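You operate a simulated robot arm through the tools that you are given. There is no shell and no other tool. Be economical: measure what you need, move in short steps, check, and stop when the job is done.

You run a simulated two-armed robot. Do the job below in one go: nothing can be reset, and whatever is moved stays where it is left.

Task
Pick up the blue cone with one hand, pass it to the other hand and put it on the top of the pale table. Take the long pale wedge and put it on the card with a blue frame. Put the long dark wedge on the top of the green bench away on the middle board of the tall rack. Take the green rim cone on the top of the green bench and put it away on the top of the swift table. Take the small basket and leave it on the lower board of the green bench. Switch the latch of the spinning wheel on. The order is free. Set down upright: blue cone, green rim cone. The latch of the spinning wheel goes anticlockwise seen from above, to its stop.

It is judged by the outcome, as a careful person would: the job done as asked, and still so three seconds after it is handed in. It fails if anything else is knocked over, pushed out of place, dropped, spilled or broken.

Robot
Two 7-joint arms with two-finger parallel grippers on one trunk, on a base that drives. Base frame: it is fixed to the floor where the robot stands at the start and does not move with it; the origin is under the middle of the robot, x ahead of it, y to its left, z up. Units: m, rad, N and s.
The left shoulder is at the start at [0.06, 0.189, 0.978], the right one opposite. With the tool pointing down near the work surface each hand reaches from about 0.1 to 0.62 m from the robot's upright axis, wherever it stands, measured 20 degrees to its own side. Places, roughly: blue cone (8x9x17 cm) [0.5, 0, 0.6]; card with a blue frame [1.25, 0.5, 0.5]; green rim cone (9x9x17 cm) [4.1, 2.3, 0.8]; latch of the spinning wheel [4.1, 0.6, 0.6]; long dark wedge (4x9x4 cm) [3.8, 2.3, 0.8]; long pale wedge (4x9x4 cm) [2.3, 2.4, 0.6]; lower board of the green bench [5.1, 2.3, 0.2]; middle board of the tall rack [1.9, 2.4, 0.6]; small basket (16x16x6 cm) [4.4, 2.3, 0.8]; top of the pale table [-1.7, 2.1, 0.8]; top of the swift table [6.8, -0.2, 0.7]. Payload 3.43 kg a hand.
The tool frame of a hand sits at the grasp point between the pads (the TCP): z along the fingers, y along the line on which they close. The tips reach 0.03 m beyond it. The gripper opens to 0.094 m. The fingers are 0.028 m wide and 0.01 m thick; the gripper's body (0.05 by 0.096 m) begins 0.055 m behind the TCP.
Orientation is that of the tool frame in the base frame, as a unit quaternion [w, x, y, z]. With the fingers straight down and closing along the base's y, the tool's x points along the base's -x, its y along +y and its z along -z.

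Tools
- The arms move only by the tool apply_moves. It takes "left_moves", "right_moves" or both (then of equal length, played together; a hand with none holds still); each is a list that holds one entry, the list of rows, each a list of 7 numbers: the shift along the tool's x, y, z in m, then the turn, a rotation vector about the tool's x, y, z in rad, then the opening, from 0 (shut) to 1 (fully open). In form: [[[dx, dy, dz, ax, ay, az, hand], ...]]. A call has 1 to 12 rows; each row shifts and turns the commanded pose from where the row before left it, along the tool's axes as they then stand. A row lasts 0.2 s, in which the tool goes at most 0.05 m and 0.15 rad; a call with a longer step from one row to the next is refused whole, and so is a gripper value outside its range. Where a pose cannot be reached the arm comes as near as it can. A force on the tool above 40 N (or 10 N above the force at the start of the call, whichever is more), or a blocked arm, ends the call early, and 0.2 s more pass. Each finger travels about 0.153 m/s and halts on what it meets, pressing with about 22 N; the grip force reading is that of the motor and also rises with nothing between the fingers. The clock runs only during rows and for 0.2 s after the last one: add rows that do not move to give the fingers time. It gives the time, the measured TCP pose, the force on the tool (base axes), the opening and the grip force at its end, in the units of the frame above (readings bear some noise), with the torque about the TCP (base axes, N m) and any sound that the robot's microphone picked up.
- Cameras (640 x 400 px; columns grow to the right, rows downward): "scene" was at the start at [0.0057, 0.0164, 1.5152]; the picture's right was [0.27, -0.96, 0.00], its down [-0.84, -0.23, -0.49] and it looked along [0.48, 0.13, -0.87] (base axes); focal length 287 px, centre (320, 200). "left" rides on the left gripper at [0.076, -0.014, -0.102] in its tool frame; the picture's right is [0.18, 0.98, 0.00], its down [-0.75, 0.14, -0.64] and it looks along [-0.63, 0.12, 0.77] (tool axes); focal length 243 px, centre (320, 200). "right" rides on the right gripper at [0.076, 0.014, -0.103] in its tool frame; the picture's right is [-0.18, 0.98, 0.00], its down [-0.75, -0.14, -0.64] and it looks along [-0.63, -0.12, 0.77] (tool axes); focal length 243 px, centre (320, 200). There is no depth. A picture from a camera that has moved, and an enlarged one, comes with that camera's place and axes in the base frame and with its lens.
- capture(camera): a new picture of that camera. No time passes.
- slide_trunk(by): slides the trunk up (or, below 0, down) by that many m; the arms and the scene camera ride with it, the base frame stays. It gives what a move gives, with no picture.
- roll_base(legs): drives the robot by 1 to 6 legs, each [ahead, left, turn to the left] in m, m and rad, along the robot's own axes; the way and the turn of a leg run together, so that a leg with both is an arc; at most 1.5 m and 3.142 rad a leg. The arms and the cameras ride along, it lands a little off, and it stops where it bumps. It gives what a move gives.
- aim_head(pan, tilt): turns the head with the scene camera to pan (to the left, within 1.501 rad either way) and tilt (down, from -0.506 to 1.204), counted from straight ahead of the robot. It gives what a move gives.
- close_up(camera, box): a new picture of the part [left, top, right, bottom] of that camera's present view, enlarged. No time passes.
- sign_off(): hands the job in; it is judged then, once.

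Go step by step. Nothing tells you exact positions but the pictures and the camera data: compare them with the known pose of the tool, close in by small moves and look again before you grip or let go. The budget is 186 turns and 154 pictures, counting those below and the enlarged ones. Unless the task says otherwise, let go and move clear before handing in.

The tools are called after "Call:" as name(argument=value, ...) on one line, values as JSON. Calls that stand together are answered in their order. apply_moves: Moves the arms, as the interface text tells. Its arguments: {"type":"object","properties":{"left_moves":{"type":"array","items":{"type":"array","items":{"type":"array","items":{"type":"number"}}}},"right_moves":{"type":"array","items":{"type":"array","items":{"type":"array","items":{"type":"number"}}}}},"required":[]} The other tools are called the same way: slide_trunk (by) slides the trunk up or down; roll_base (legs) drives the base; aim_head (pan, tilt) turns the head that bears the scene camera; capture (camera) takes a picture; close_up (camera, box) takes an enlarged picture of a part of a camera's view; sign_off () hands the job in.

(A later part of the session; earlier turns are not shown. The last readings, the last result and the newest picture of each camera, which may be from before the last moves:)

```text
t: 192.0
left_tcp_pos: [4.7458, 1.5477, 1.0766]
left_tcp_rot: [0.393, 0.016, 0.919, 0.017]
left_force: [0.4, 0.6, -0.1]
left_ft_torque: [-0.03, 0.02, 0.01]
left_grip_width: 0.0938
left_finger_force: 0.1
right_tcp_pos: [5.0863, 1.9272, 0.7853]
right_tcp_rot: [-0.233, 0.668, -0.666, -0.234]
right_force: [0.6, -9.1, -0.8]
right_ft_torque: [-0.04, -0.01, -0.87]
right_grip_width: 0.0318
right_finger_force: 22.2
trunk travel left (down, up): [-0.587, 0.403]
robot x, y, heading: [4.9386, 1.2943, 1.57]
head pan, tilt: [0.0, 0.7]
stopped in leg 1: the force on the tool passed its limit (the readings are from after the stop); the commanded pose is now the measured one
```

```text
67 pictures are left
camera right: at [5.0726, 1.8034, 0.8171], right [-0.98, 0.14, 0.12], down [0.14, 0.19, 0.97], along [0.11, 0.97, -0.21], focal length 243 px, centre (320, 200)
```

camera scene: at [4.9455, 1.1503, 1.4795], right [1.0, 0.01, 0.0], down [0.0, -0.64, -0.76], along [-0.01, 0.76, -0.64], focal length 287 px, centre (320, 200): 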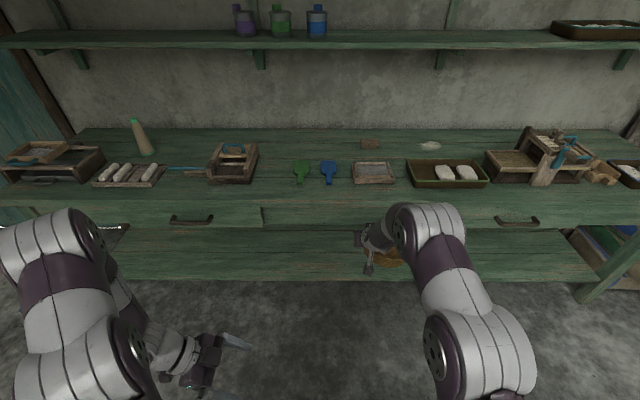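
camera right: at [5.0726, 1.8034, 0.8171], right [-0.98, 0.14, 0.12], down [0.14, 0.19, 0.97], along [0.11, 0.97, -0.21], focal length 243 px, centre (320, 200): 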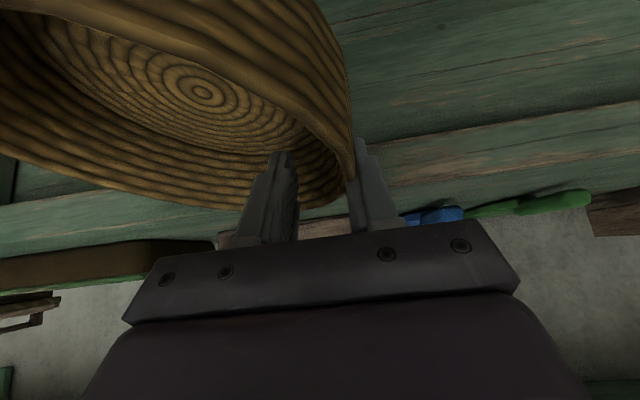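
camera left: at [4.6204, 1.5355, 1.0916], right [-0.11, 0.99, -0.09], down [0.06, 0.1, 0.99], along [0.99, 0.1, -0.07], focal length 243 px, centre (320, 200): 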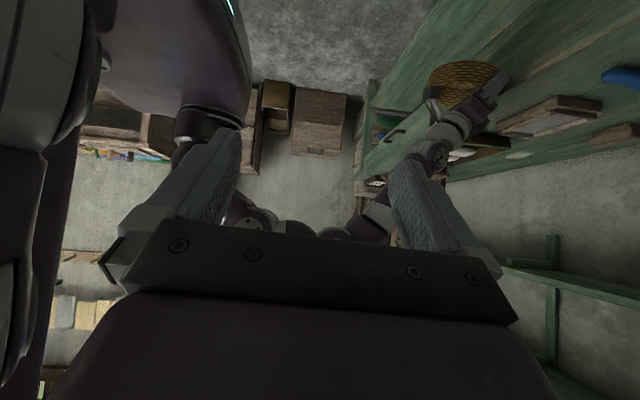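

A mistake: the trunk slide was refused for size and the drive that followed nudged the basket against the bench front. It is still held; I back off at once and examine it.

Call:
roll_base(legs=[[-0.25, 0, 0]])

Call:
capture(camera="right")

Call:
capture(camera="scene")

Call:
close_up(camera="left", box=[360, 40, 560, 240])

```text
t: 193.9
left_tcp_pos: [4.7477, 1.2964, 1.0773]
left_tcp_rot: [0.393, 0.016, 0.919, 0.016]
left_force: [-0.8, 0.0, 0.5]
left_ft_torque: [0.0, -0.01, -0.04]
left_grip_width: 0.094
left_finger_force: 0.1
right_tcp_pos: [5.0867, 1.6767, 0.786]
right_tcp_rot: [-0.234, 0.669, -0.664, -0.236]
right_force: [-0.1, 0.5, -0.7]
right_ft_torque: [-0.03, 0.09, 0.02]
right_grip_width: 0.0143
right_finger_force: 22.5
trunk travel left (down, up): [-0.587, 0.403]
robot x, y, heading: [4.9427, 1.0432, 1.576]
head pan, tilt: [0.0, 0.7]
```

```text
66 pictures are left
camera right: at [5.0734, 1.5529, 0.8176], right [-0.98, 0.14, 0.12], down [0.14, 0.19, 0.97], along [0.11, 0.97, -0.2], focal length 243 px, centre (320, 200)
```

right: 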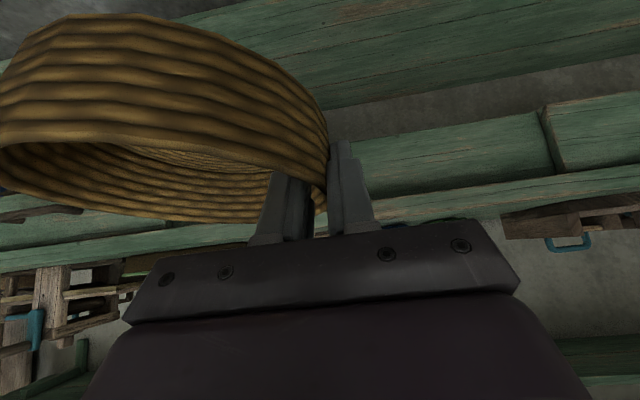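

```text
65 pictures are left
camera scene: at [4.9459, 1.0654, 1.4795], right [1.0, 0.01, 0.0], down [0.0, -0.64, -0.77], along [-0.01, 0.77, -0.64], focal length 287 px, centre (320, 200)
```

scene: 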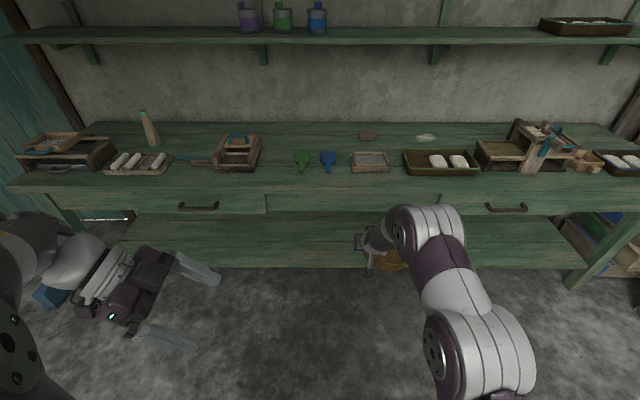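

```text
2.00 times, centred on (460, 140) of left
camera zoom: at [4.6217, 1.2835, 1.0915], right [-0.11, 0.99, -0.09], down [0.06, 0.1, 0.99], along [0.99, 0.11, -0.07], focal length 485 px, centre (40, 320)
```

zoom: 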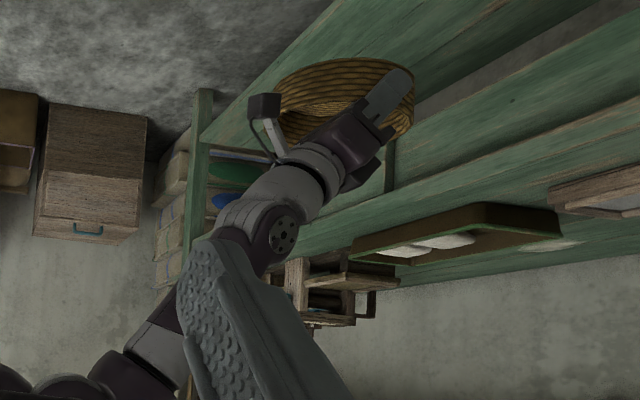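

The basket sprang back nearly level and the bench is unchanged. I now lower the trunk in two permitted steps and check before driving.

Call:
slide_trunk(by=-0.4)

Call:
slide_trunk(by=-0.06)

Call:
capture(camera="left")

Call:
capture(camera="right")

```text
t: 197.7
left_tcp_pos: [4.7479, 1.2971, 0.676]
left_tcp_rot: [0.392, 0.015, 0.92, 0.017]
left_force: [0.3, 0.3, 0.0]
left_ft_torque: [0.01, -0.03, -0.01]
left_grip_width: 0.0942
left_finger_force: 0.0
right_tcp_pos: [5.0862, 1.6771, 0.3866]
right_tcp_rot: [-0.234, 0.669, -0.665, -0.236]
right_force: [0.2, 0.1, -1.2]
right_ft_torque: [-0.02, 0.05, 0.02]
right_grip_width: 0.0145
right_finger_force: 21.4
trunk travel left (down, up): [-0.187, 0.803]
robot x, y, heading: [4.9475, 1.0412, 1.58]
head pan, tilt: [0.0, 0.7]
```

```text
t: 198.7
left_tcp_pos: [4.7481, 1.297, 0.6151]
left_tcp_rot: [0.393, 0.016, 0.919, 0.016]
left_force: [0.2, 0.2, 0.9]
left_ft_torque: [-0.03, 0.01, 0.01]
left_grip_width: 0.0941
left_finger_force: 0.0
right_tcp_pos: [5.0875, 1.6781, 0.3261]
right_tcp_rot: [-0.234, 0.669, -0.664, -0.236]
right_force: [0.3, 0.3, -1.1]
right_ft_torque: [0.01, 0.05, -0.01]
right_grip_width: 0.0146
right_finger_force: 22.0
trunk travel left (down, up): [-0.127, 0.863]
robot x, y, heading: [4.9468, 1.0436, 1.578]
head pan, tilt: [0.0, 0.7]
```

```text
63 pictures are left
camera left: at [4.6217, 1.2841, 0.6314], right [-0.11, 0.99, -0.09], down [0.06, 0.1, 0.99], along [0.99, 0.11, -0.07], focal length 243 px, centre (320, 200)
```

left: 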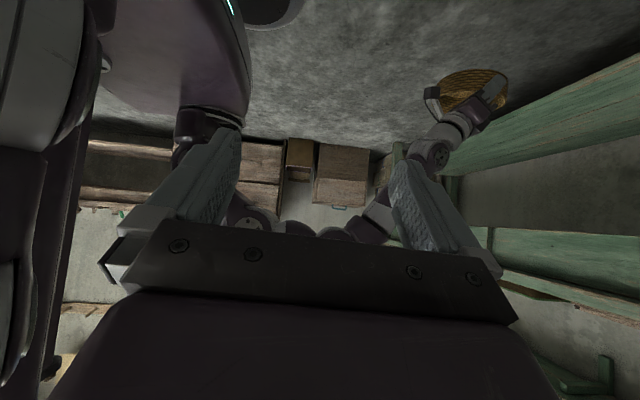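

```text
62 pictures are left
camera right: at [5.0734, 1.5534, 0.3573], right [-0.98, 0.14, 0.12], down [0.14, 0.19, 0.97], along [0.11, 0.97, -0.2], focal length 243 px, centre (320, 200)
```

right: 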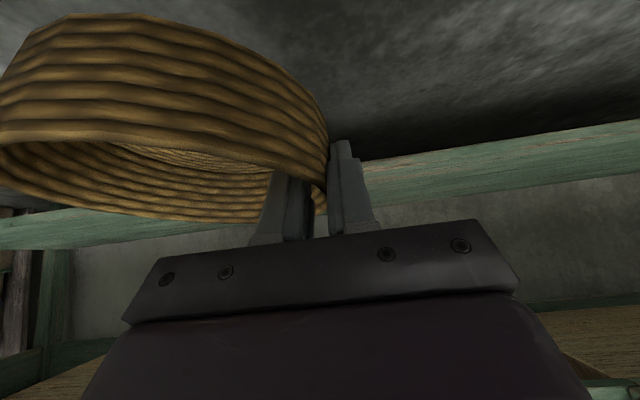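

Clear line into the space above the lower board. I drive in slowly in two stages.

Call:
roll_base(legs=[[0.28, 0, 0]])

Call:
capture(camera="left")

Call:
capture(camera="right")

```text
t: 200.7
left_tcp_pos: [4.7463, 1.5793, 0.6155]
left_tcp_rot: [0.393, 0.015, 0.919, 0.016]
left_force: [-0.7, -0.4, 0.2]
left_ft_torque: [0.02, -0.04, -0.01]
left_grip_width: 0.094
left_finger_force: 0.1
right_tcp_pos: [5.0847, 1.9604, 0.3261]
right_tcp_rot: [-0.234, 0.67, -0.664, -0.236]
right_force: [0.1, -0.3, -1.8]
right_ft_torque: [-0.01, 0.06, 0.01]
right_grip_width: 0.0147
right_finger_force: 22.0
trunk travel left (down, up): [-0.127, 0.863]
robot x, y, heading: [4.9397, 1.3278, 1.58]
head pan, tilt: [0.0, 0.7]
```

```text
61 pictures are left
camera left: at [4.6197, 1.5667, 0.6314], right [-0.11, 0.99, -0.09], down [0.06, 0.1, 0.99], along [0.99, 0.11, -0.07], focal length 243 px, centre (320, 200)
```

left: 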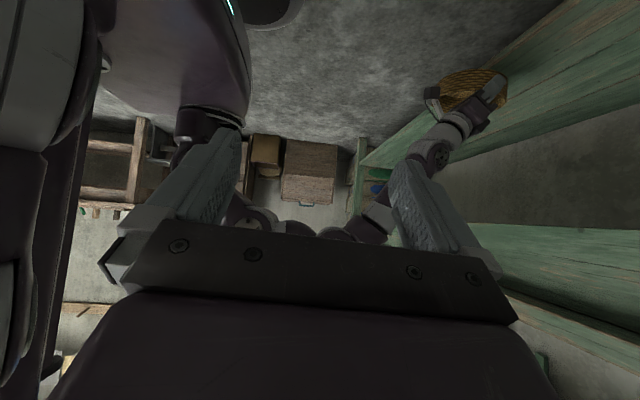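

```text
60 pictures are left
camera right: at [5.0712, 1.8362, 0.3572], right [-0.98, 0.14, 0.12], down [0.14, 0.19, 0.97], along [0.11, 0.97, -0.2], focal length 243 px, centre (320, 200)
```

right: 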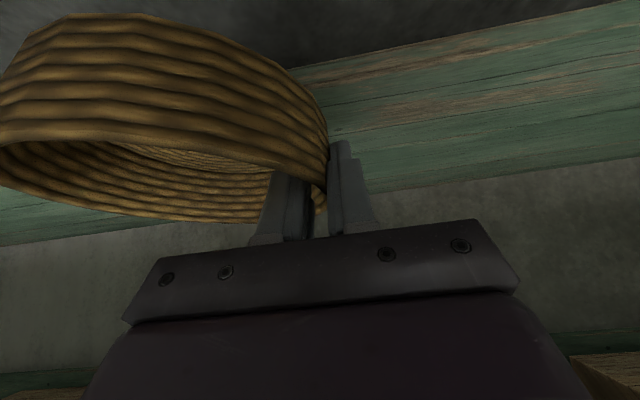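

Call:
roll_base(legs=[[0.19, 0, 0]])

Call:
capture(camera="left")

Call:
capture(camera="right")

```text
t: 202.2
left_tcp_pos: [4.7438, 1.7696, 0.6153]
left_tcp_rot: [0.393, 0.014, 0.919, 0.017]
left_force: [0.4, 0.4, 0.5]
left_ft_torque: [-0.01, -0.05, -0.02]
left_grip_width: 0.0938
left_finger_force: 0.0
right_tcp_pos: [5.0821, 2.1495, 0.3255]
right_tcp_rot: [-0.233, 0.671, -0.663, -0.236]
right_force: [0.5, 0.1, -0.8]
right_ft_torque: [0.0, 0.04, -0.05]
right_grip_width: 0.0145
right_finger_force: 21.7
trunk travel left (down, up): [-0.127, 0.863]
robot x, y, heading: [4.9378, 1.5144, 1.583]
head pan, tilt: [0.0, 0.7]
```

```text
59 pictures are left
camera left: at [4.6178, 1.7565, 0.6314], right [-0.11, 0.99, -0.09], down [0.06, 0.1, 0.99], along [0.99, 0.11, -0.07], focal length 243 px, centre (320, 200)
```

left: 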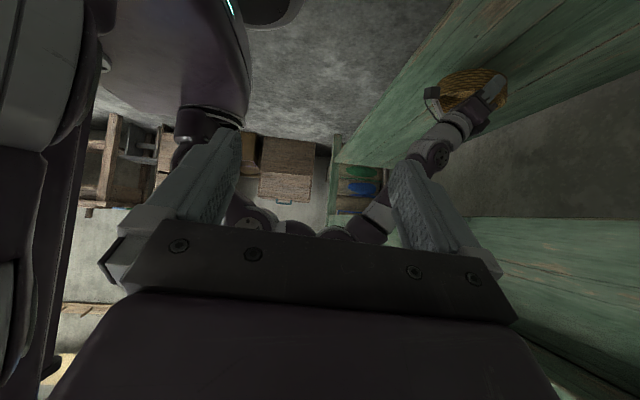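

```text
58 pictures are left
camera right: at [5.0689, 2.0266, 0.3572], right [-0.98, 0.13, 0.12], down [0.14, 0.19, 0.97], along [0.11, 0.97, -0.2], focal length 243 px, centre (320, 200)
```

right: 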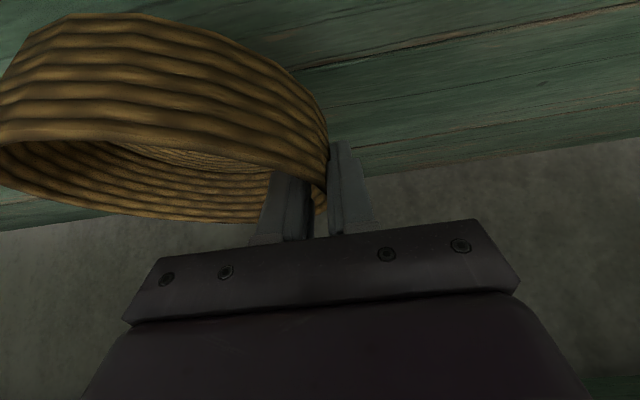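

Basket is over the board. I lower the trunk in small steps until it touches.

Call:
slide_trunk(by=-0.055)

```text
t: 203.2
left_tcp_pos: [4.7434, 1.7689, 0.5614]
left_tcp_rot: [0.393, 0.015, 0.919, 0.016]
left_force: [0.7, 0.9, 0.1]
left_ft_torque: [0.0, 0.05, -0.01]
left_grip_width: 0.0941
left_finger_force: 0.0
right_tcp_pos: [5.083, 2.1501, 0.2703]
right_tcp_rot: [-0.234, 0.67, -0.664, -0.237]
right_force: [-0.1, 1.1, 0.7]
right_ft_torque: [-0.09, -0.09, 0.02]
right_grip_width: 0.0161
right_finger_force: 22.3
trunk travel left (down, up): [-0.072, 0.918]
robot x, y, heading: [4.9421, 1.5163, 1.579]
head pan, tilt: [0.0, 0.7]
```

Call:
slide_trunk(by=-0.01)

Call:
capture(camera="right")

Call:
close_up(camera="left", box=[400, 40, 560, 140])

```text
t: 203.8
left_tcp_pos: [4.7431, 1.7694, 0.5515]
left_tcp_rot: [0.393, 0.015, 0.919, 0.017]
left_force: [0.1, 0.0, -0.8]
left_ft_torque: [0.02, -0.01, -0.02]
left_grip_width: 0.0942
left_finger_force: 0.1
right_tcp_pos: [5.0816, 2.152, 0.2641]
right_tcp_rot: [-0.236, 0.67, -0.663, -0.239]
right_force: [-3.0, 6.9, 17.0]
right_ft_torque: [-0.35, -0.14, 0.0]
right_grip_width: 0.0165
right_finger_force: 22.2
trunk travel left (down, up): [-0.062, 0.928]
robot x, y, heading: [4.9418, 1.5144, 1.575]
head pan, tilt: [0.0, 0.7]
```

```text
57 pictures are left
camera right: at [5.0686, 2.0282, 0.2949], right [-0.98, 0.13, 0.12], down [0.14, 0.18, 0.97], along [0.11, 0.97, -0.19], focal length 243 px, centre (320, 200)
```

right: 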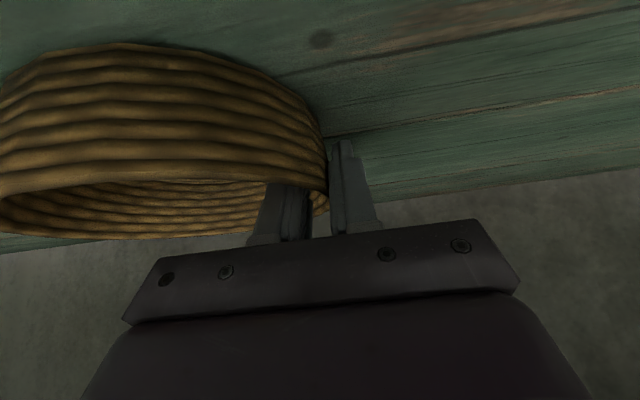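

```text
4.00 times, centred on (480, 90) of left
camera zoom: at [4.6175, 1.7557, 0.5668], right [-0.11, 0.99, -0.09], down [0.06, 0.1, 0.99], along [0.99, 0.11, -0.07], focal length 970 px, centre (-320, 640)
```

zoom: 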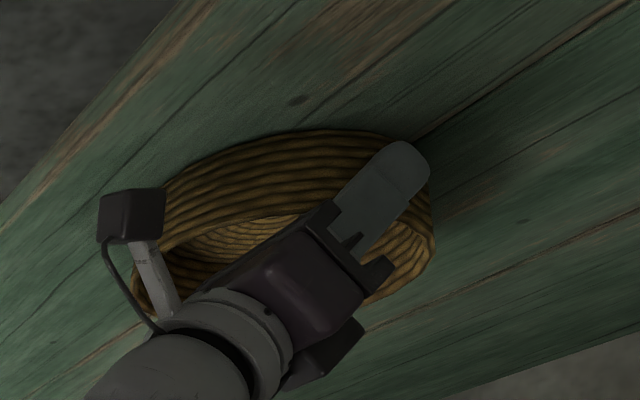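

It rests on the board (17 N). I open and withdraw along the fingers.

Call:
apply_moves(right_moves=[[[0, 0, 0, 0, 0, 0, 0.3], [0, 0, 0, 0, 0, 0, 0.55], [0, 0, 0, 0, 0, 0, 0.55], [0, 0, -0.025, 0, 0, 0, 0.55], [0, 0, -0.03, 0, 0, 0, 0.55], [0, 0, -0.03, 0, 0, 0, 0.55], [0, 0, 0, 0, 0, 0, 0.55]]])

Call:
capture(camera="right")

```text
t: 205.3
left_tcp_pos: [4.7434, 1.7696, 0.5518]
left_tcp_rot: [0.393, 0.014, 0.919, 0.017]
left_force: [-0.3, 0.7, 1.0]
left_ft_torque: [-0.01, 0.03, 0.0]
left_grip_width: 0.0941
left_finger_force: 0.0
right_tcp_pos: [5.0823, 2.0962, 0.3279]
right_tcp_rot: [-0.234, 0.67, -0.663, -0.236]
right_force: [0.2, 0.1, 0.3]
right_ft_torque: [0.0, 0.0, -0.02]
right_grip_width: 0.0514
right_finger_force: 0.0
trunk travel left (down, up): [-0.062, 0.928]
robot x, y, heading: [4.9392, 1.5157, 1.582]
head pan, tilt: [0.0, 0.7]
```

```text
55 pictures are left
camera right: at [5.0695, 1.973, 0.3595], right [-0.98, 0.13, 0.12], down [0.14, 0.19, 0.97], along [0.11, 0.97, -0.2], focal length 243 px, centre (320, 200)
```

right: 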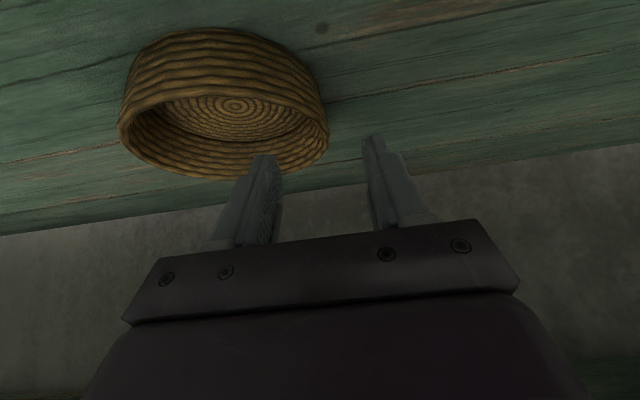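

The basket stands well on the lower board. I back out, raise the trunk and go to the wedge and cone place.

Call:
roll_base(legs=[[-0.5, 0, 0]])

Call:
slide_trunk(by=0.4)

Call:
slide_trunk(by=0.3)

Call:
roll_base(legs=[[0, 0.98, 0]])

Call:
apply_moves(left_moves=[[[0, 0, 0, 0, 0.13, 0, 1], [0, 0, 0, 0, 0.13, 0, 1], [0, 0, 0, 0, 0.13, 0, 1], [0, 0, 0, 0, 0.13, 0, 1], [0, 0, 0, 0, 0.13, 0, 1], [0, 0, 0, 0, 0.13, 0, 1], [0, 0, 0.04, 0, 0, 0, 1], [0, 0, 0.04, 0, 0, 0, 1], [0, 0, 0.04, 0, 0, 0, 1], [0, 0, 0, 0, 0, 0, 1]]])

Call:
capture(camera="scene")

```text
t: 208.3
left_tcp_pos: [4.7478, 1.2689, 0.5503]
left_tcp_rot: [0.393, 0.015, 0.919, 0.017]
left_force: [0.9, -0.6, 0.7]
left_ft_torque: [-0.01, 0.0, 0.0]
left_grip_width: 0.094
left_finger_force: 0.1
right_tcp_pos: [5.0878, 1.5954, 0.3272]
right_tcp_rot: [-0.234, 0.67, -0.664, -0.236]
right_force: [0.0, 0.0, 0.4]
right_ft_torque: [0.03, 0.0, -0.02]
right_grip_width: 0.0517
right_finger_force: 0.2
trunk travel left (down, up): [-0.062, 0.928]
robot x, y, heading: [4.9447, 1.0161, 1.581]
head pan, tilt: [0.0, 0.7]
```

```text
t: 212.1
left_tcp_pos: [4.7475, 1.2686, 0.9505]
left_tcp_rot: [0.393, 0.015, 0.919, 0.017]
left_force: [1.1, -0.2, 0.5]
left_ft_torque: [0.04, -0.02, -0.01]
left_grip_width: 0.0941
left_finger_force: 0.2
right_tcp_pos: [5.0871, 1.5955, 0.7282]
right_tcp_rot: [-0.234, 0.67, -0.664, -0.236]
right_force: [1.0, -0.4, 0.3]
right_ft_torque: [-0.02, 0.0, 0.01]
right_grip_width: 0.0517
right_finger_force: 0.0
trunk travel left (down, up): [-0.462, 0.528]
robot x, y, heading: [4.943, 1.011, 1.584]
head pan, tilt: [0.0, 0.7]
```

```text
t: 215.1
left_tcp_pos: [4.7475, 1.2694, 1.251]
left_tcp_rot: [0.393, 0.015, 0.919, 0.016]
left_force: [-0.1, -0.9, 0.1]
left_ft_torque: [0.0, -0.02, 0.02]
left_grip_width: 0.0939
left_finger_force: 0.0
right_tcp_pos: [5.0872, 1.5965, 1.0285]
right_tcp_rot: [-0.234, 0.67, -0.664, -0.236]
right_force: [0.6, -0.3, 0.1]
right_ft_torque: [0.0, 0.03, -0.01]
right_grip_width: 0.0517
right_finger_force: 0.1
trunk travel left (down, up): [-0.762, 0.228]
robot x, y, heading: [4.9448, 1.0161, 1.577]
head pan, tilt: [0.0, 0.7]
```

```text
t: 220.2
left_tcp_pos: [3.7703, 1.2671, 1.2507]
left_tcp_rot: [0.393, 0.018, 0.919, 0.016]
left_force: [0.5, 0.5, -0.6]
left_ft_torque: [-0.03, 0.0, 0.01]
left_grip_width: 0.0943
left_finger_force: 0.1
right_tcp_pos: [4.1125, 1.5908, 1.028]
right_tcp_rot: [-0.235, 0.668, -0.666, -0.236]
right_force: [-0.7, -0.6, 0.4]
right_ft_torque: [0.01, 0.0, -0.01]
right_grip_width: 0.0517
right_finger_force: 0.1
trunk travel left (down, up): [-0.762, 0.228]
robot x, y, heading: [3.9648, 1.0124, 1.566]
head pan, tilt: [0.0, 0.7]
```

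```text
t: 222.4
left_tcp_pos: [3.8043, 1.2716, 1.1314]
left_tcp_rot: [0.136, 0.012, 0.99, 0.025]
left_force: [0.8, -1.1, 0.4]
left_ft_torque: [0.0, 0.01, 0.02]
left_grip_width: 0.0937
left_finger_force: 0.2
left hand out of reach, approached as far as the arm can: row 5, 6
right_tcp_pos: [4.1119, 1.5902, 1.0283]
right_tcp_rot: [-0.235, 0.667, -0.667, -0.235]
right_force: [0.0, -0.1, 0.3]
right_ft_torque: [0.0, 0.01, -0.01]
right_grip_width: 0.0517
right_finger_force: 0.0
trunk travel left (down, up): [-0.762, 0.228]
robot x, y, heading: [3.9633, 1.0113, 1.568]
head pan, tilt: [0.0, 0.7]
```

```text
54 pictures are left
camera scene: at [3.9673, 1.0339, 1.6545], right [1.0, 0.0, 0.0], down [0.0, -0.64, -0.77], along [0.0, 0.77, -0.64], focal length 287 px, centre (320, 200)
```

scene: 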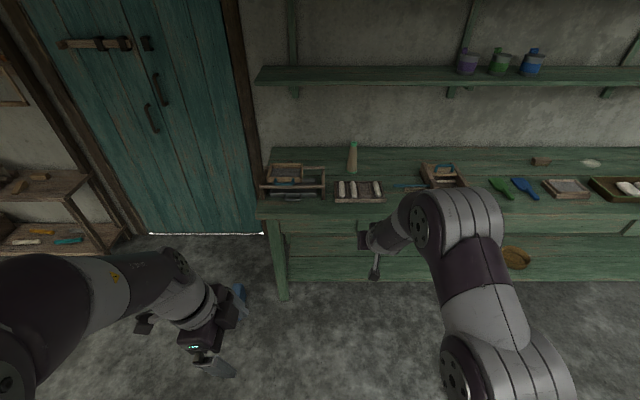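

Cone at about (4.135, 2.315). I drive up so that the right hand's finger axis points straight at it, then check.

Call:
roll_base(legs=[[0.59, -0.02, 0]])

Call:
apply_moves(right_moves=[[[0, 0, 0.03, 0, 0, 0, 1], [0, 0, 0.03, 0, 0, 0, 1], [0, 0, 0, 0, 0, 0, 1]]])

Call:
capture(camera="right")

```text
t: 225.7
left_tcp_pos: [3.8262, 1.8565, 1.1323]
left_tcp_rot: [0.135, 0.015, 0.99, 0.024]
left_force: [0.9, 0.1, -0.1]
left_ft_torque: [-0.01, -0.01, 0.01]
left_grip_width: 0.0943
left_finger_force: 0.0
right_tcp_pos: [4.136, 2.1743, 1.0295]
right_tcp_rot: [0.235, -0.666, 0.668, 0.234]
right_force: [0.1, -0.2, -0.7]
right_ft_torque: [-0.02, 0.0, 0.02]
right_grip_width: 0.0516
right_finger_force: 0.0
trunk travel left (down, up): [-0.762, 0.228]
robot x, y, heading: [3.9876, 1.5959, 1.567]
head pan, tilt: [0.0, 0.7]
```

```text
t: 226.5
left_tcp_pos: [3.8273, 1.8568, 1.1329]
left_tcp_rot: [0.136, 0.017, 0.99, 0.025]
left_force: [0.1, -0.2, -0.1]
left_ft_torque: [0.02, -0.01, 0.0]
left_grip_width: 0.0941
left_finger_force: 0.1
right_tcp_pos: [4.1363, 2.2126, 0.9801]
right_tcp_rot: [0.236, -0.666, 0.668, 0.234]
right_force: [-0.5, 0.3, -0.3]
right_ft_torque: [0.01, 0.01, 0.01]
right_grip_width: 0.0942
right_finger_force: 0.0
trunk travel left (down, up): [-0.762, 0.228]
robot x, y, heading: [3.9817, 1.597, 1.562]
head pan, tilt: [0.0, 0.7]
```

```text
53 pictures are left
camera right: at [4.1212, 2.0891, 1.0122], right [-0.98, 0.15, 0.12], down [0.14, 0.18, 0.97], along [0.12, 0.97, -0.2], focal length 243 px, centre (320, 200)
```

right: 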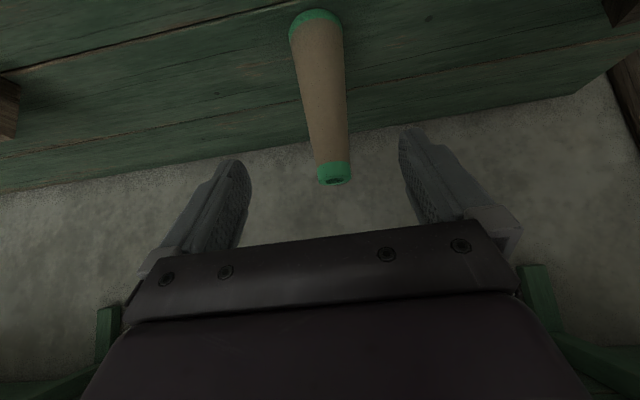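

The cone solves to (4.13, 2.302), base z=0.777. I advance 13 cm along the fingers and close.

Call:
apply_moves(right_moves=[[[0, 0.006, 0.034, 0, 0, 0, 1], [0, 0, 0.04, 0, 0, 0, 1], [0, 0, 0.04, 0, 0, 0, 1], [0, 0, 0.02, 0, 0, 0, 1], [0, 0, 0, 0, 0, 0, 1]]])

Call:
capture(camera="right")

```text
t: 227.7
left_tcp_pos: [3.8262, 1.8577, 1.1322]
left_tcp_rot: [0.137, 0.015, 0.99, 0.024]
left_force: [0.2, -0.4, 0.3]
left_ft_torque: [-0.02, 0.0, 0.0]
left_grip_width: 0.0939
left_finger_force: 0.0
right_tcp_pos: [4.129, 2.296, 0.877]
right_tcp_rot: [0.235, -0.666, 0.668, 0.234]
right_force: [0.6, 0.0, 0.3]
right_ft_torque: [-0.02, 0.03, -0.02]
right_grip_width: 0.094
right_finger_force: 0.1
trunk travel left (down, up): [-0.762, 0.228]
robot x, y, heading: [3.9875, 1.5984, 1.567]
head pan, tilt: [0.0, 0.7]
```

```text
52 pictures are left
camera right: at [4.1151, 2.1721, 0.9079], right [-0.98, 0.15, 0.12], down [0.14, 0.18, 0.97], along [0.12, 0.97, -0.2], focal length 243 px, centre (320, 200)
```

right: 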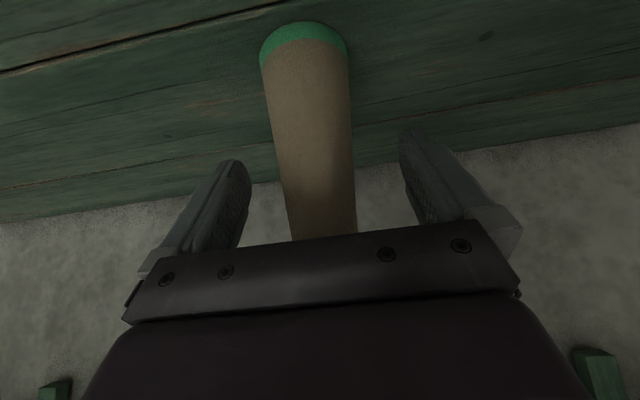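

Call:
apply_moves(right_moves=[[[0, 0, 0, 0, 0, 0, 0.7], [0, 0, 0, 0, 0, 0, 0.4], [0, 0, 0, 0, 0, 0, 0], [0, 0, 0, 0, 0, 0, 0], [0, 0, 0, 0, 0, 0, 0]]])

```text
t: 228.9
left_tcp_pos: [3.8265, 1.8569, 1.1322]
left_tcp_rot: [0.136, 0.015, 0.99, 0.023]
left_force: [0.7, -0.3, -0.1]
left_ft_torque: [0.0, -0.03, 0.0]
left_grip_width: 0.0939
left_finger_force: 0.1
right_tcp_pos: [4.1296, 2.2951, 0.8769]
right_tcp_rot: [0.235, -0.666, 0.668, 0.234]
right_force: [0.0, -0.3, 0.3]
right_ft_torque: [0.01, 0.03, -0.02]
right_grip_width: 0.0468
right_finger_force: 21.3
trunk travel left (down, up): [-0.762, 0.228]
robot x, y, heading: [3.9848, 1.5929, 1.561]
head pan, tilt: [0.0, 0.7]
```

Gripped (4.7 cm). I lift the cone and draw it back over the tray.

Call:
apply_moves(right_moves=[[[-0.0063, 0, -0.0077, 0, 0, 0, 0], [-0.028, 0, -0.034, 0, 0, 0, 0], [-0.03, 0, -0.037, 0, 0, 0, 0], [0.035, 0, -0.028, 0, 0, 0, 0], [0.035, 0, -0.028, 0, 0, 0, 0], [0.035, 0, -0.028, 0, 0, 0, 0], [0.035, 0, -0.028, 0, 0, 0, 0], [0.035, 0, -0.028, 0, 0, 0, 0], [0, 0, 0, 0, 0, 0, 0]]], left_moves=[[[0, 0, 0, 0, 0.1, 0, 1], [0, 0.03, 0, 0, 0.1, 0, 1], [0, 0.04, 0, 0, 0.07, 0, 1], [0, 0.03, 0.03, 0, 0, 0, 1], [0, 0.03, 0.03, 0, 0, 0, 1], [0, 0.03, 0.03, 0, 0, 0, 1], [0, 0.0, 0, 0, 0, 0, 1], [0, 0, 0, 0, 0, 0, 1], [0, 0, 0, 0, 0, 0, 1]]])

Call:
capture(camera="scene")

```text
t: 230.9
left_tcp_pos: [3.8361, 1.9683, 1.0187]
left_tcp_rot: [0.057, 0.013, 0.998, 0.025]
left_force: [0.4, 0.1, -0.3]
left_ft_torque: [0.01, 0.0, -0.02]
left_grip_width: 0.0941
left_finger_force: 0.0
left hand out of reach, approached as far as the arm can: row 1, 2, 3, 4
right_tcp_pos: [4.1291, 2.0739, 0.9778]
right_tcp_rot: [0.235, -0.666, 0.669, 0.233]
right_force: [-0.4, -0.4, -1.2]
right_ft_torque: [-0.03, -0.04, -0.02]
right_grip_width: 0.047
right_finger_force: 22.1
trunk travel left (down, up): [-0.762, 0.228]
robot x, y, heading: [3.9905, 1.5956, 1.566]
head pan, tilt: [0.0, 0.7]
```

```text
51 pictures are left
camera scene: at [3.9884, 1.6211, 1.6544], right [1.0, 0.0, 0.0], down [0.0, -0.65, -0.76], along [0.0, 0.76, -0.65], focal length 287 px, centre (320, 200)
```

scene: 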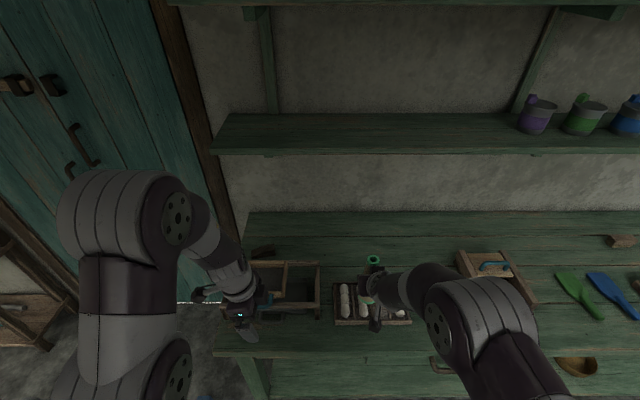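

I move the base closer and bring the left hand over the dark wedge (about (3.77, 2.335)), passing above the frame.

Call:
roll_base(legs=[[0.15, 0, 0]])

Call:
apply_moves(left_moves=[[[0.012, 0.043, 0, 0, 0.05, 0, 1], [0.012, 0.043, 0, 0, 0.04, 0, 1], [0.012, 0.043, 0, 0, 0.025, 0, 1], [0.012, 0.043, 0, 0, 0, 0, 1], [0.012, 0.043, 0, 0, 0, 0, 1], [0, 0, 0.03, 0, 0, 0, 1], [0, 0, 0.03, 0, 0, 0, 1], [0, 0, 0, 0, 0, 0, 1]]])

Call:
capture(camera="left")

```text
t: 232.3
left_tcp_pos: [3.8357, 2.1162, 1.0191]
left_tcp_rot: [0.056, 0.014, 0.998, 0.026]
left_force: [-1.2, -0.1, 1.4]
left_ft_torque: [0.06, 0.02, -0.02]
left_grip_width: 0.094
left_finger_force: 0.0
right_tcp_pos: [4.131, 2.2233, 0.9787]
right_tcp_rot: [0.236, -0.666, 0.668, 0.235]
right_force: [-0.6, -0.3, -0.5]
right_ft_torque: [-0.02, -0.02, -0.02]
right_grip_width: 0.047
right_finger_force: 22.1
trunk travel left (down, up): [-0.762, 0.228]
robot x, y, heading: [3.985, 1.7434, 1.567]
head pan, tilt: [0.0, 0.7]
```

```text
t: 234.1
left_tcp_pos: [3.8225, 2.2461, 0.9514]
left_tcp_rot: [0.054, 0.017, 0.996, 0.075]
left_force: [-0.1, 0.1, 0.6]
left_ft_torque: [-0.01, 0.04, -0.01]
left_grip_width: 0.0941
left_finger_force: 0.0
left hand out of reach, approached as far as the arm can: row 1, 2, 4, 5
right_tcp_pos: [4.1319, 2.2219, 0.9776]
right_tcp_rot: [0.235, -0.666, 0.668, 0.235]
right_force: [0.1, -0.2, 0.2]
right_ft_torque: [-0.02, -0.03, -0.01]
right_grip_width: 0.0469
right_finger_force: 22.2
trunk travel left (down, up): [-0.762, 0.228]
robot x, y, heading: [3.9884, 1.7456, 1.56]
head pan, tilt: [0.0, 0.7]
```

```text
50 pictures are left
camera left: at [3.7357, 2.2199, 1.0422], right [-0.16, 0.98, 0.13], down [0.68, 0.01, 0.73], along [0.72, 0.2, -0.67], focal length 243 px, centre (320, 200)
```

left: 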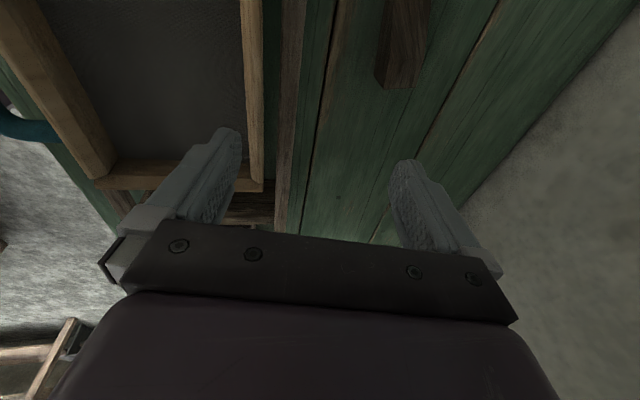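

At this yaw the left wrist is at its limits. A yaw of about 60 degrees is enough to grip the wedge (it will align), so I turn back 30 degrees, creep the base 3 cm and extend again.

Call:
roll_base(legs=[[0.03, 0, 0]])

Call:
apply_moves(left_moves=[[[0, 0, 0, 0, 0, -0.13, 1], [0, 0, 0, 0, 0, -0.13, 1], [0, 0, 0, 0, 0, -0.13, 1], [0, 0, 0, 0, 0, -0.13, 1], [0, 0.025, 0, 0, 0, 0, 1], [0, 0.025, 0, 0, 0, 0, 1], [0, 0.02, 0, 0, 0, 0, 1], [0, 0, 0, 0, 0, 0, 1]]])

Call:
capture(camera="left")

```text
t: 234.9
left_tcp_pos: [3.8216, 2.2741, 0.9532]
left_tcp_rot: [0.054, 0.018, 0.996, 0.076]
left_force: [0.4, -0.4, -0.4]
left_ft_torque: [0.01, -0.02, 0.03]
left_grip_width: 0.0939
left_finger_force: 0.1
right_tcp_pos: [4.1304, 2.251, 0.9804]
right_tcp_rot: [0.236, -0.666, 0.668, 0.235]
right_force: [0.6, -0.9, -0.1]
right_ft_torque: [-0.03, 0.02, -0.03]
right_grip_width: 0.0467
right_finger_force: 21.9
trunk travel left (down, up): [-0.762, 0.228]
robot x, y, heading: [3.9889, 1.7737, 1.565]
head pan, tilt: [0.0, 0.7]
```

```text
t: 236.8
left_tcp_pos: [3.7938, 2.3195, 0.9501]
left_tcp_rot: [0.074, -0.239, 0.967, 0.057]
left_force: [-0.4, 0.2, 0.8]
left_ft_torque: [0.0, 0.01, 0.01]
left_grip_width: 0.0938
left_finger_force: 0.1
left hand out of reach, approached as far as the arm can: row 6, 7
right_tcp_pos: [4.1319, 2.2538, 0.9791]
right_tcp_rot: [0.236, -0.666, 0.668, 0.235]
right_force: [-0.3, -0.1, -0.3]
right_ft_torque: [0.01, -0.01, -0.01]
right_grip_width: 0.0469
right_finger_force: 21.9
trunk travel left (down, up): [-0.762, 0.228]
robot x, y, heading: [3.9874, 1.7749, 1.567]
head pan, tilt: [0.0, 0.7]
```

```text
49 pictures are left
camera left: at [3.7232, 2.2575, 1.0368], right [-0.62, 0.78, 0.04], down [0.52, 0.37, 0.77], along [0.58, 0.5, -0.64], focal length 243 px, centre (320, 200)
```

left: 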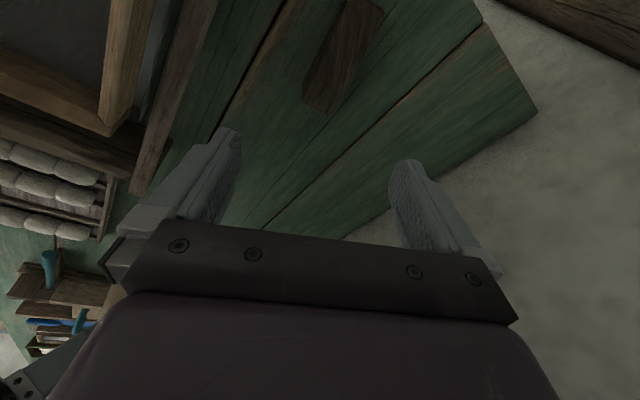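

The wedge centre is (3.768, 2.335). The hand is about 10 degrees off vertical, which is acceptable; I descend most of the way.

Call:
apply_moves(left_moves=[[[0.012, 0.005, 0.025, 0, 0, 0, 1], [0.012, 0.005, 0.03, 0, 0, 0, 1], [0.012, 0.005, 0.03, 0, 0, 0, 1], [0, 0, 0, 0, 0, 0, 1]]])

Call:
capture(camera="left")

```text
t: 237.8
left_tcp_pos: [3.7651, 2.3284, 0.8617]
left_tcp_rot: [0.072, -0.239, 0.967, 0.059]
left_force: [-0.9, 0.5, 0.3]
left_ft_torque: [0.02, 0.0, -0.03]
left_grip_width: 0.0941
left_finger_force: 0.1
right_tcp_pos: [4.1309, 2.2528, 0.9794]
right_tcp_rot: [0.235, -0.665, 0.669, 0.234]
right_force: [-0.5, 0.3, -0.5]
right_ft_torque: [-0.03, -0.01, 0.01]
right_grip_width: 0.0468
right_finger_force: 22.2
trunk travel left (down, up): [-0.762, 0.228]
robot x, y, heading: [3.9844, 1.7728, 1.567]
head pan, tilt: [0.0, 0.7]
```

```text
48 pictures are left
camera left: at [3.6941, 2.2661, 0.9493], right [-0.62, 0.78, 0.04], down [0.52, 0.37, 0.77], along [0.58, 0.5, -0.64], focal length 243 px, centre (320, 200)
```

left: 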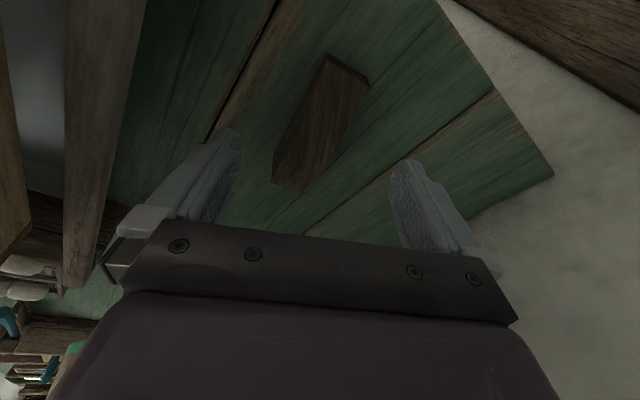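

I rotate the hand a further 0.3 rad towards the wedge's axis, shift 1 cm, and go down to it.

Call:
apply_moves(left_moves=[[[0.01, -0.002, 0, 0, 0, 0.15, 1], [0, 0, 0, 0, 0, 0.15, 1], [0, 0, 0.025, 0, 0, 0, 1], [0, 0, 0.018, 0, 0, 0, 1], [0, 0, 0, 0, 0, 0, 1]]])

Call:
capture(camera="left")

```text
t: 238.9
left_tcp_pos: [3.7619, 2.3283, 0.8187]
left_tcp_rot: [0.063, -0.092, 0.991, 0.067]
left_force: [-1.6, -3.2, 5.1]
left_ft_torque: [-0.38, 0.05, -0.08]
left_grip_width: 0.0941
left_finger_force: 0.1
right_tcp_pos: [4.1317, 2.2525, 0.9789]
right_tcp_rot: [0.236, -0.666, 0.668, 0.235]
right_force: [-0.2, 0.4, 0.9]
right_ft_torque: [-0.01, 0.0, 0.01]
right_grip_width: 0.0467
right_finger_force: 22.2
trunk travel left (down, up): [-0.762, 0.228]
robot x, y, heading: [3.9864, 1.7757, 1.566]
head pan, tilt: [0.0, 0.7]
```

```text
47 pictures are left
camera left: at [3.6793, 2.286, 0.9072], right [-0.37, 0.93, 0.1], down [0.64, 0.18, 0.75], along [0.68, 0.34, -0.65], focal length 243 px, centre (320, 200)
```

left: 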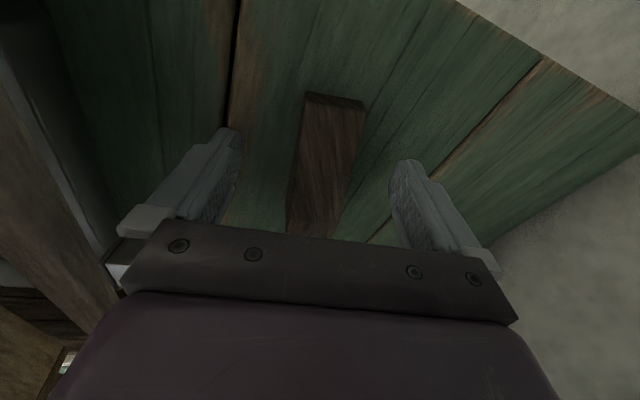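

Slight contact with the bench; I raise 3 mm and close on the wedge.

Call:
apply_moves(left_moves=[[[0, 0, -0.003, 0, 0, 0, 0.8], [0, 0, 0, 0, 0, 0, 0.6], [0, 0, 0, 0, 0, 0, 0.35], [0, 0, 0, 0, 0, 0, 0], [0, 0, 0, 0, 0, 0, 0], [0, 0, 0, 0, 0, 0, 0]]])

Call:
capture(camera="left")

```text
t: 240.3
left_tcp_pos: [3.7614, 2.3267, 0.8213]
left_tcp_rot: [0.063, -0.092, 0.991, 0.067]
left_force: [-0.3, -0.5, 1.0]
left_ft_torque: [-0.08, 0.03, 0.07]
left_grip_width: 0.0313
left_finger_force: 22.1
right_tcp_pos: [4.1313, 2.254, 0.9781]
right_tcp_rot: [0.235, -0.666, 0.668, 0.234]
right_force: [0.3, -0.3, -0.1]
right_ft_torque: [0.01, 0.03, -0.02]
right_grip_width: 0.0466
right_finger_force: 22.5
trunk travel left (down, up): [-0.762, 0.228]
robot x, y, heading: [3.9889, 1.7788, 1.568]
head pan, tilt: [0.0, 0.7]
```

```text
46 pictures are left
camera left: at [3.6795, 2.2852, 0.9101], right [-0.37, 0.93, 0.09], down [0.64, 0.18, 0.75], along [0.68, 0.34, -0.65], focal length 243 px, centre (320, 200)
```

left: 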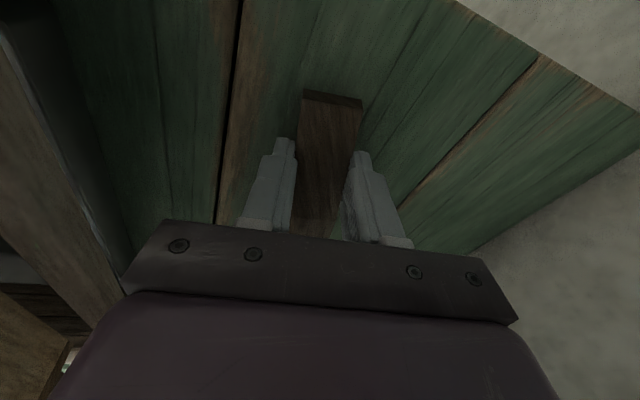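

Gripped (3.1 cm). I lift by the trunk in stages, backing a little before the second rise to stay clear of the shelf above.

Call:
slide_trunk(by=0.1)

Call:
roll_base(legs=[[-0.06, 0, 0]])

Call:
slide_trunk(by=0.11)

Call:
roll_base(legs=[[-0.55, 0, 0]])

Call:
capture(camera="scene")

```text
t: 241.7
left_tcp_pos: [3.7626, 2.3274, 0.9207]
left_tcp_rot: [0.063, -0.092, 0.991, 0.067]
left_force: [-0.7, 0.6, -0.7]
left_ft_torque: [-0.03, 0.01, 0.02]
left_grip_width: 0.0312
left_finger_force: 21.9
right_tcp_pos: [4.1308, 2.2533, 1.0784]
right_tcp_rot: [0.235, -0.666, 0.669, 0.234]
right_force: [0.1, 0.0, 0.0]
right_ft_torque: [0.02, 0.0, 0.01]
right_grip_width: 0.0466
right_finger_force: 22.1
trunk travel left (down, up): [-0.862, 0.128]
robot x, y, heading: [3.9876, 1.7774, 1.565]
head pan, tilt: [0.0, 0.7]
```

```text
t: 242.7
left_tcp_pos: [3.7604, 2.2704, 0.9199]
left_tcp_rot: [0.063, -0.093, 0.992, 0.065]
left_force: [0.3, 0.1, -1.0]
left_ft_torque: [0.01, 0.01, -0.04]
left_grip_width: 0.031
left_finger_force: 21.6
right_tcp_pos: [4.1311, 2.1963, 1.0769]
right_tcp_rot: [0.234, -0.666, 0.669, 0.233]
right_force: [0.0, -0.2, -1.1]
right_ft_torque: [-0.02, 0.04, -0.02]
right_grip_width: 0.0467
right_finger_force: 21.7
trunk travel left (down, up): [-0.862, 0.128]
robot x, y, heading: [3.9872, 1.7126, 1.562]
head pan, tilt: [0.0, 0.7]
```

```text
t: 244.1
left_tcp_pos: [3.7625, 2.2674, 1.0305]
left_tcp_rot: [0.063, -0.092, 0.991, 0.068]
left_force: [0.1, 0.1, -0.3]
left_ft_torque: [0.02, -0.03, 0.0]
left_grip_width: 0.0311
left_finger_force: 21.4
right_tcp_pos: [4.1305, 2.1916, 1.1882]
right_tcp_rot: [0.236, -0.665, 0.669, 0.234]
right_force: [0.5, 0.3, 0.3]
right_ft_torque: [-0.02, 0.0, -0.03]
right_grip_width: 0.0469
right_finger_force: 22.1
trunk travel left (down, up): [-0.972, 0.018]
robot x, y, heading: [3.9869, 1.7093, 1.567]
head pan, tilt: [0.0, 0.7]
```

```text
t: 247.2
left_tcp_pos: [3.7558, 1.7203, 1.0305]
left_tcp_rot: [0.063, -0.096, 0.991, 0.067]
left_force: [-0.1, 0.6, -1.0]
left_ft_torque: [0.02, 0.02, 0.01]
left_grip_width: 0.0311
left_finger_force: 22.2
right_tcp_pos: [4.1269, 1.6495, 1.1883]
right_tcp_rot: [-0.234, 0.668, -0.666, -0.235]
right_force: [0.2, 0.1, -0.6]
right_ft_torque: [-0.02, -0.02, 0.01]
right_grip_width: 0.0468
right_finger_force: 22.1
trunk travel left (down, up): [-0.972, 0.018]
robot x, y, heading: [3.9869, 1.1708, 1.575]
head pan, tilt: [0.0, 0.7]
```

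```text
45 pictures are left
camera scene: at [3.9881, 1.1946, 1.8645], right [1.0, 0.0, 0.0], down [0.0, -0.65, -0.76], along [0.0, 0.76, -0.65], focal length 287 px, centre (320, 200)
```

scene: 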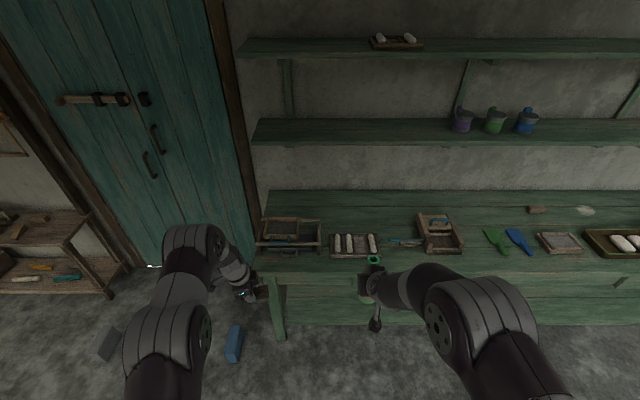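

Both items are held. I drive left to the rack, turning somewhat to the right so the left hand can reach the free right end of the middle board while avoiding the grey block on the floor.

Call:
roll_base(legs=[[0.18, 0.85, 0], [0, 0.85, 0], [0, 0, -0.505]])

Call:
slide_trunk(by=-0.22)

Call:
capture(camera="scene")

```text
t: 257.4
left_tcp_pos: [2.3455, 1.9365, 1.0314]
left_tcp_rot: [0.078, 0.151, 0.984, 0.05]
left_force: [0.6, 0.6, -0.5]
left_ft_torque: [-0.01, 0.01, -0.01]
left_grip_width: 0.0313
left_finger_force: 22.2
right_tcp_pos: [2.6363, 1.6978, 1.1894]
right_tcp_rot: [0.285, -0.484, 0.81, 0.17]
right_force: [-0.4, 0.4, -0.3]
right_ft_torque: [-0.04, -0.04, 0.0]
right_grip_width: 0.0466
right_finger_force: 22.1
trunk travel left (down, up): [-0.972, 0.018]
robot x, y, heading: [2.2876, 1.3437, 1.072]
head pan, tilt: [0.0, 0.7]
```

```text
t: 259.7
left_tcp_pos: [2.3455, 1.9371, 0.8099]
left_tcp_rot: [0.078, 0.151, 0.984, 0.05]
left_force: [0.0, -0.7, -0.4]
left_ft_torque: [-0.02, 0.05, 0.0]
left_grip_width: 0.031
left_finger_force: 22.1
right_tcp_pos: [2.6371, 1.6969, 0.9699]
right_tcp_rot: [0.285, -0.483, 0.81, 0.169]
right_force: [0.5, 0.0, -0.2]
right_ft_torque: [0.0, -0.01, 0.0]
right_grip_width: 0.0463
right_finger_force: 22.3
trunk travel left (down, up): [-0.752, 0.238]
robot x, y, heading: [2.2882, 1.3438, 1.073]
head pan, tilt: [0.0, 0.7]
```

```text
44 pictures are left
camera scene: at [2.2993, 1.3631, 1.6446], right [0.88, -0.47, 0.0], down [-0.31, -0.57, -0.76], along [0.36, 0.67, -0.64], focal length 287 px, centre (320, 200)
```

scene: 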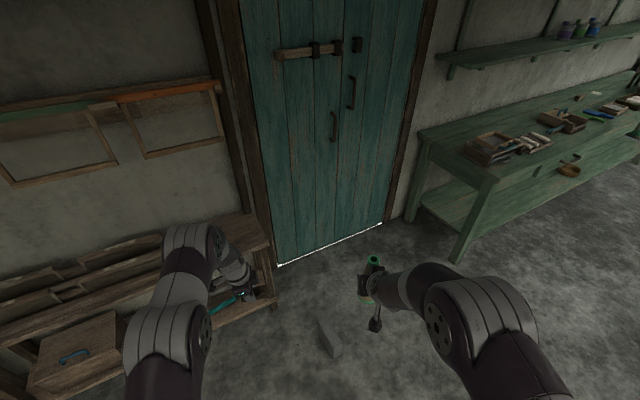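

Call:
roll_base(legs=[[0.32, 0.17, 0]])

Call:
capture(camera="left")

```text
t: 262.0
left_tcp_pos: [2.3482, 2.2979, 0.8112]
left_tcp_rot: [0.078, 0.15, 0.984, 0.051]
left_force: [0.0, 0.7, -0.9]
left_ft_torque: [-0.01, -0.01, 0.04]
left_grip_width: 0.0309
left_finger_force: 22.0
right_tcp_pos: [2.64, 2.0605, 0.9692]
right_tcp_rot: [0.285, -0.484, 0.81, 0.171]
right_force: [0.5, -0.2, -1.1]
right_ft_torque: [-0.05, -0.01, 0.02]
right_grip_width: 0.0463
right_finger_force: 21.8
trunk travel left (down, up): [-0.752, 0.238]
robot x, y, heading: [2.287, 1.7068, 1.082]
head pan, tilt: [0.0, 0.7]
```

```text
43 pictures are left
camera left: at [2.2555, 2.3008, 0.8998], right [0.11, 0.99, 0.09], down [0.64, -0.14, 0.75], along [0.76, -0.02, -0.65], focal length 243 px, centre (320, 200)
```

left: 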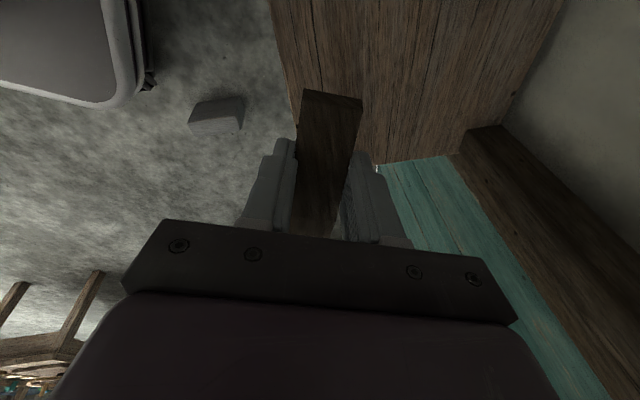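

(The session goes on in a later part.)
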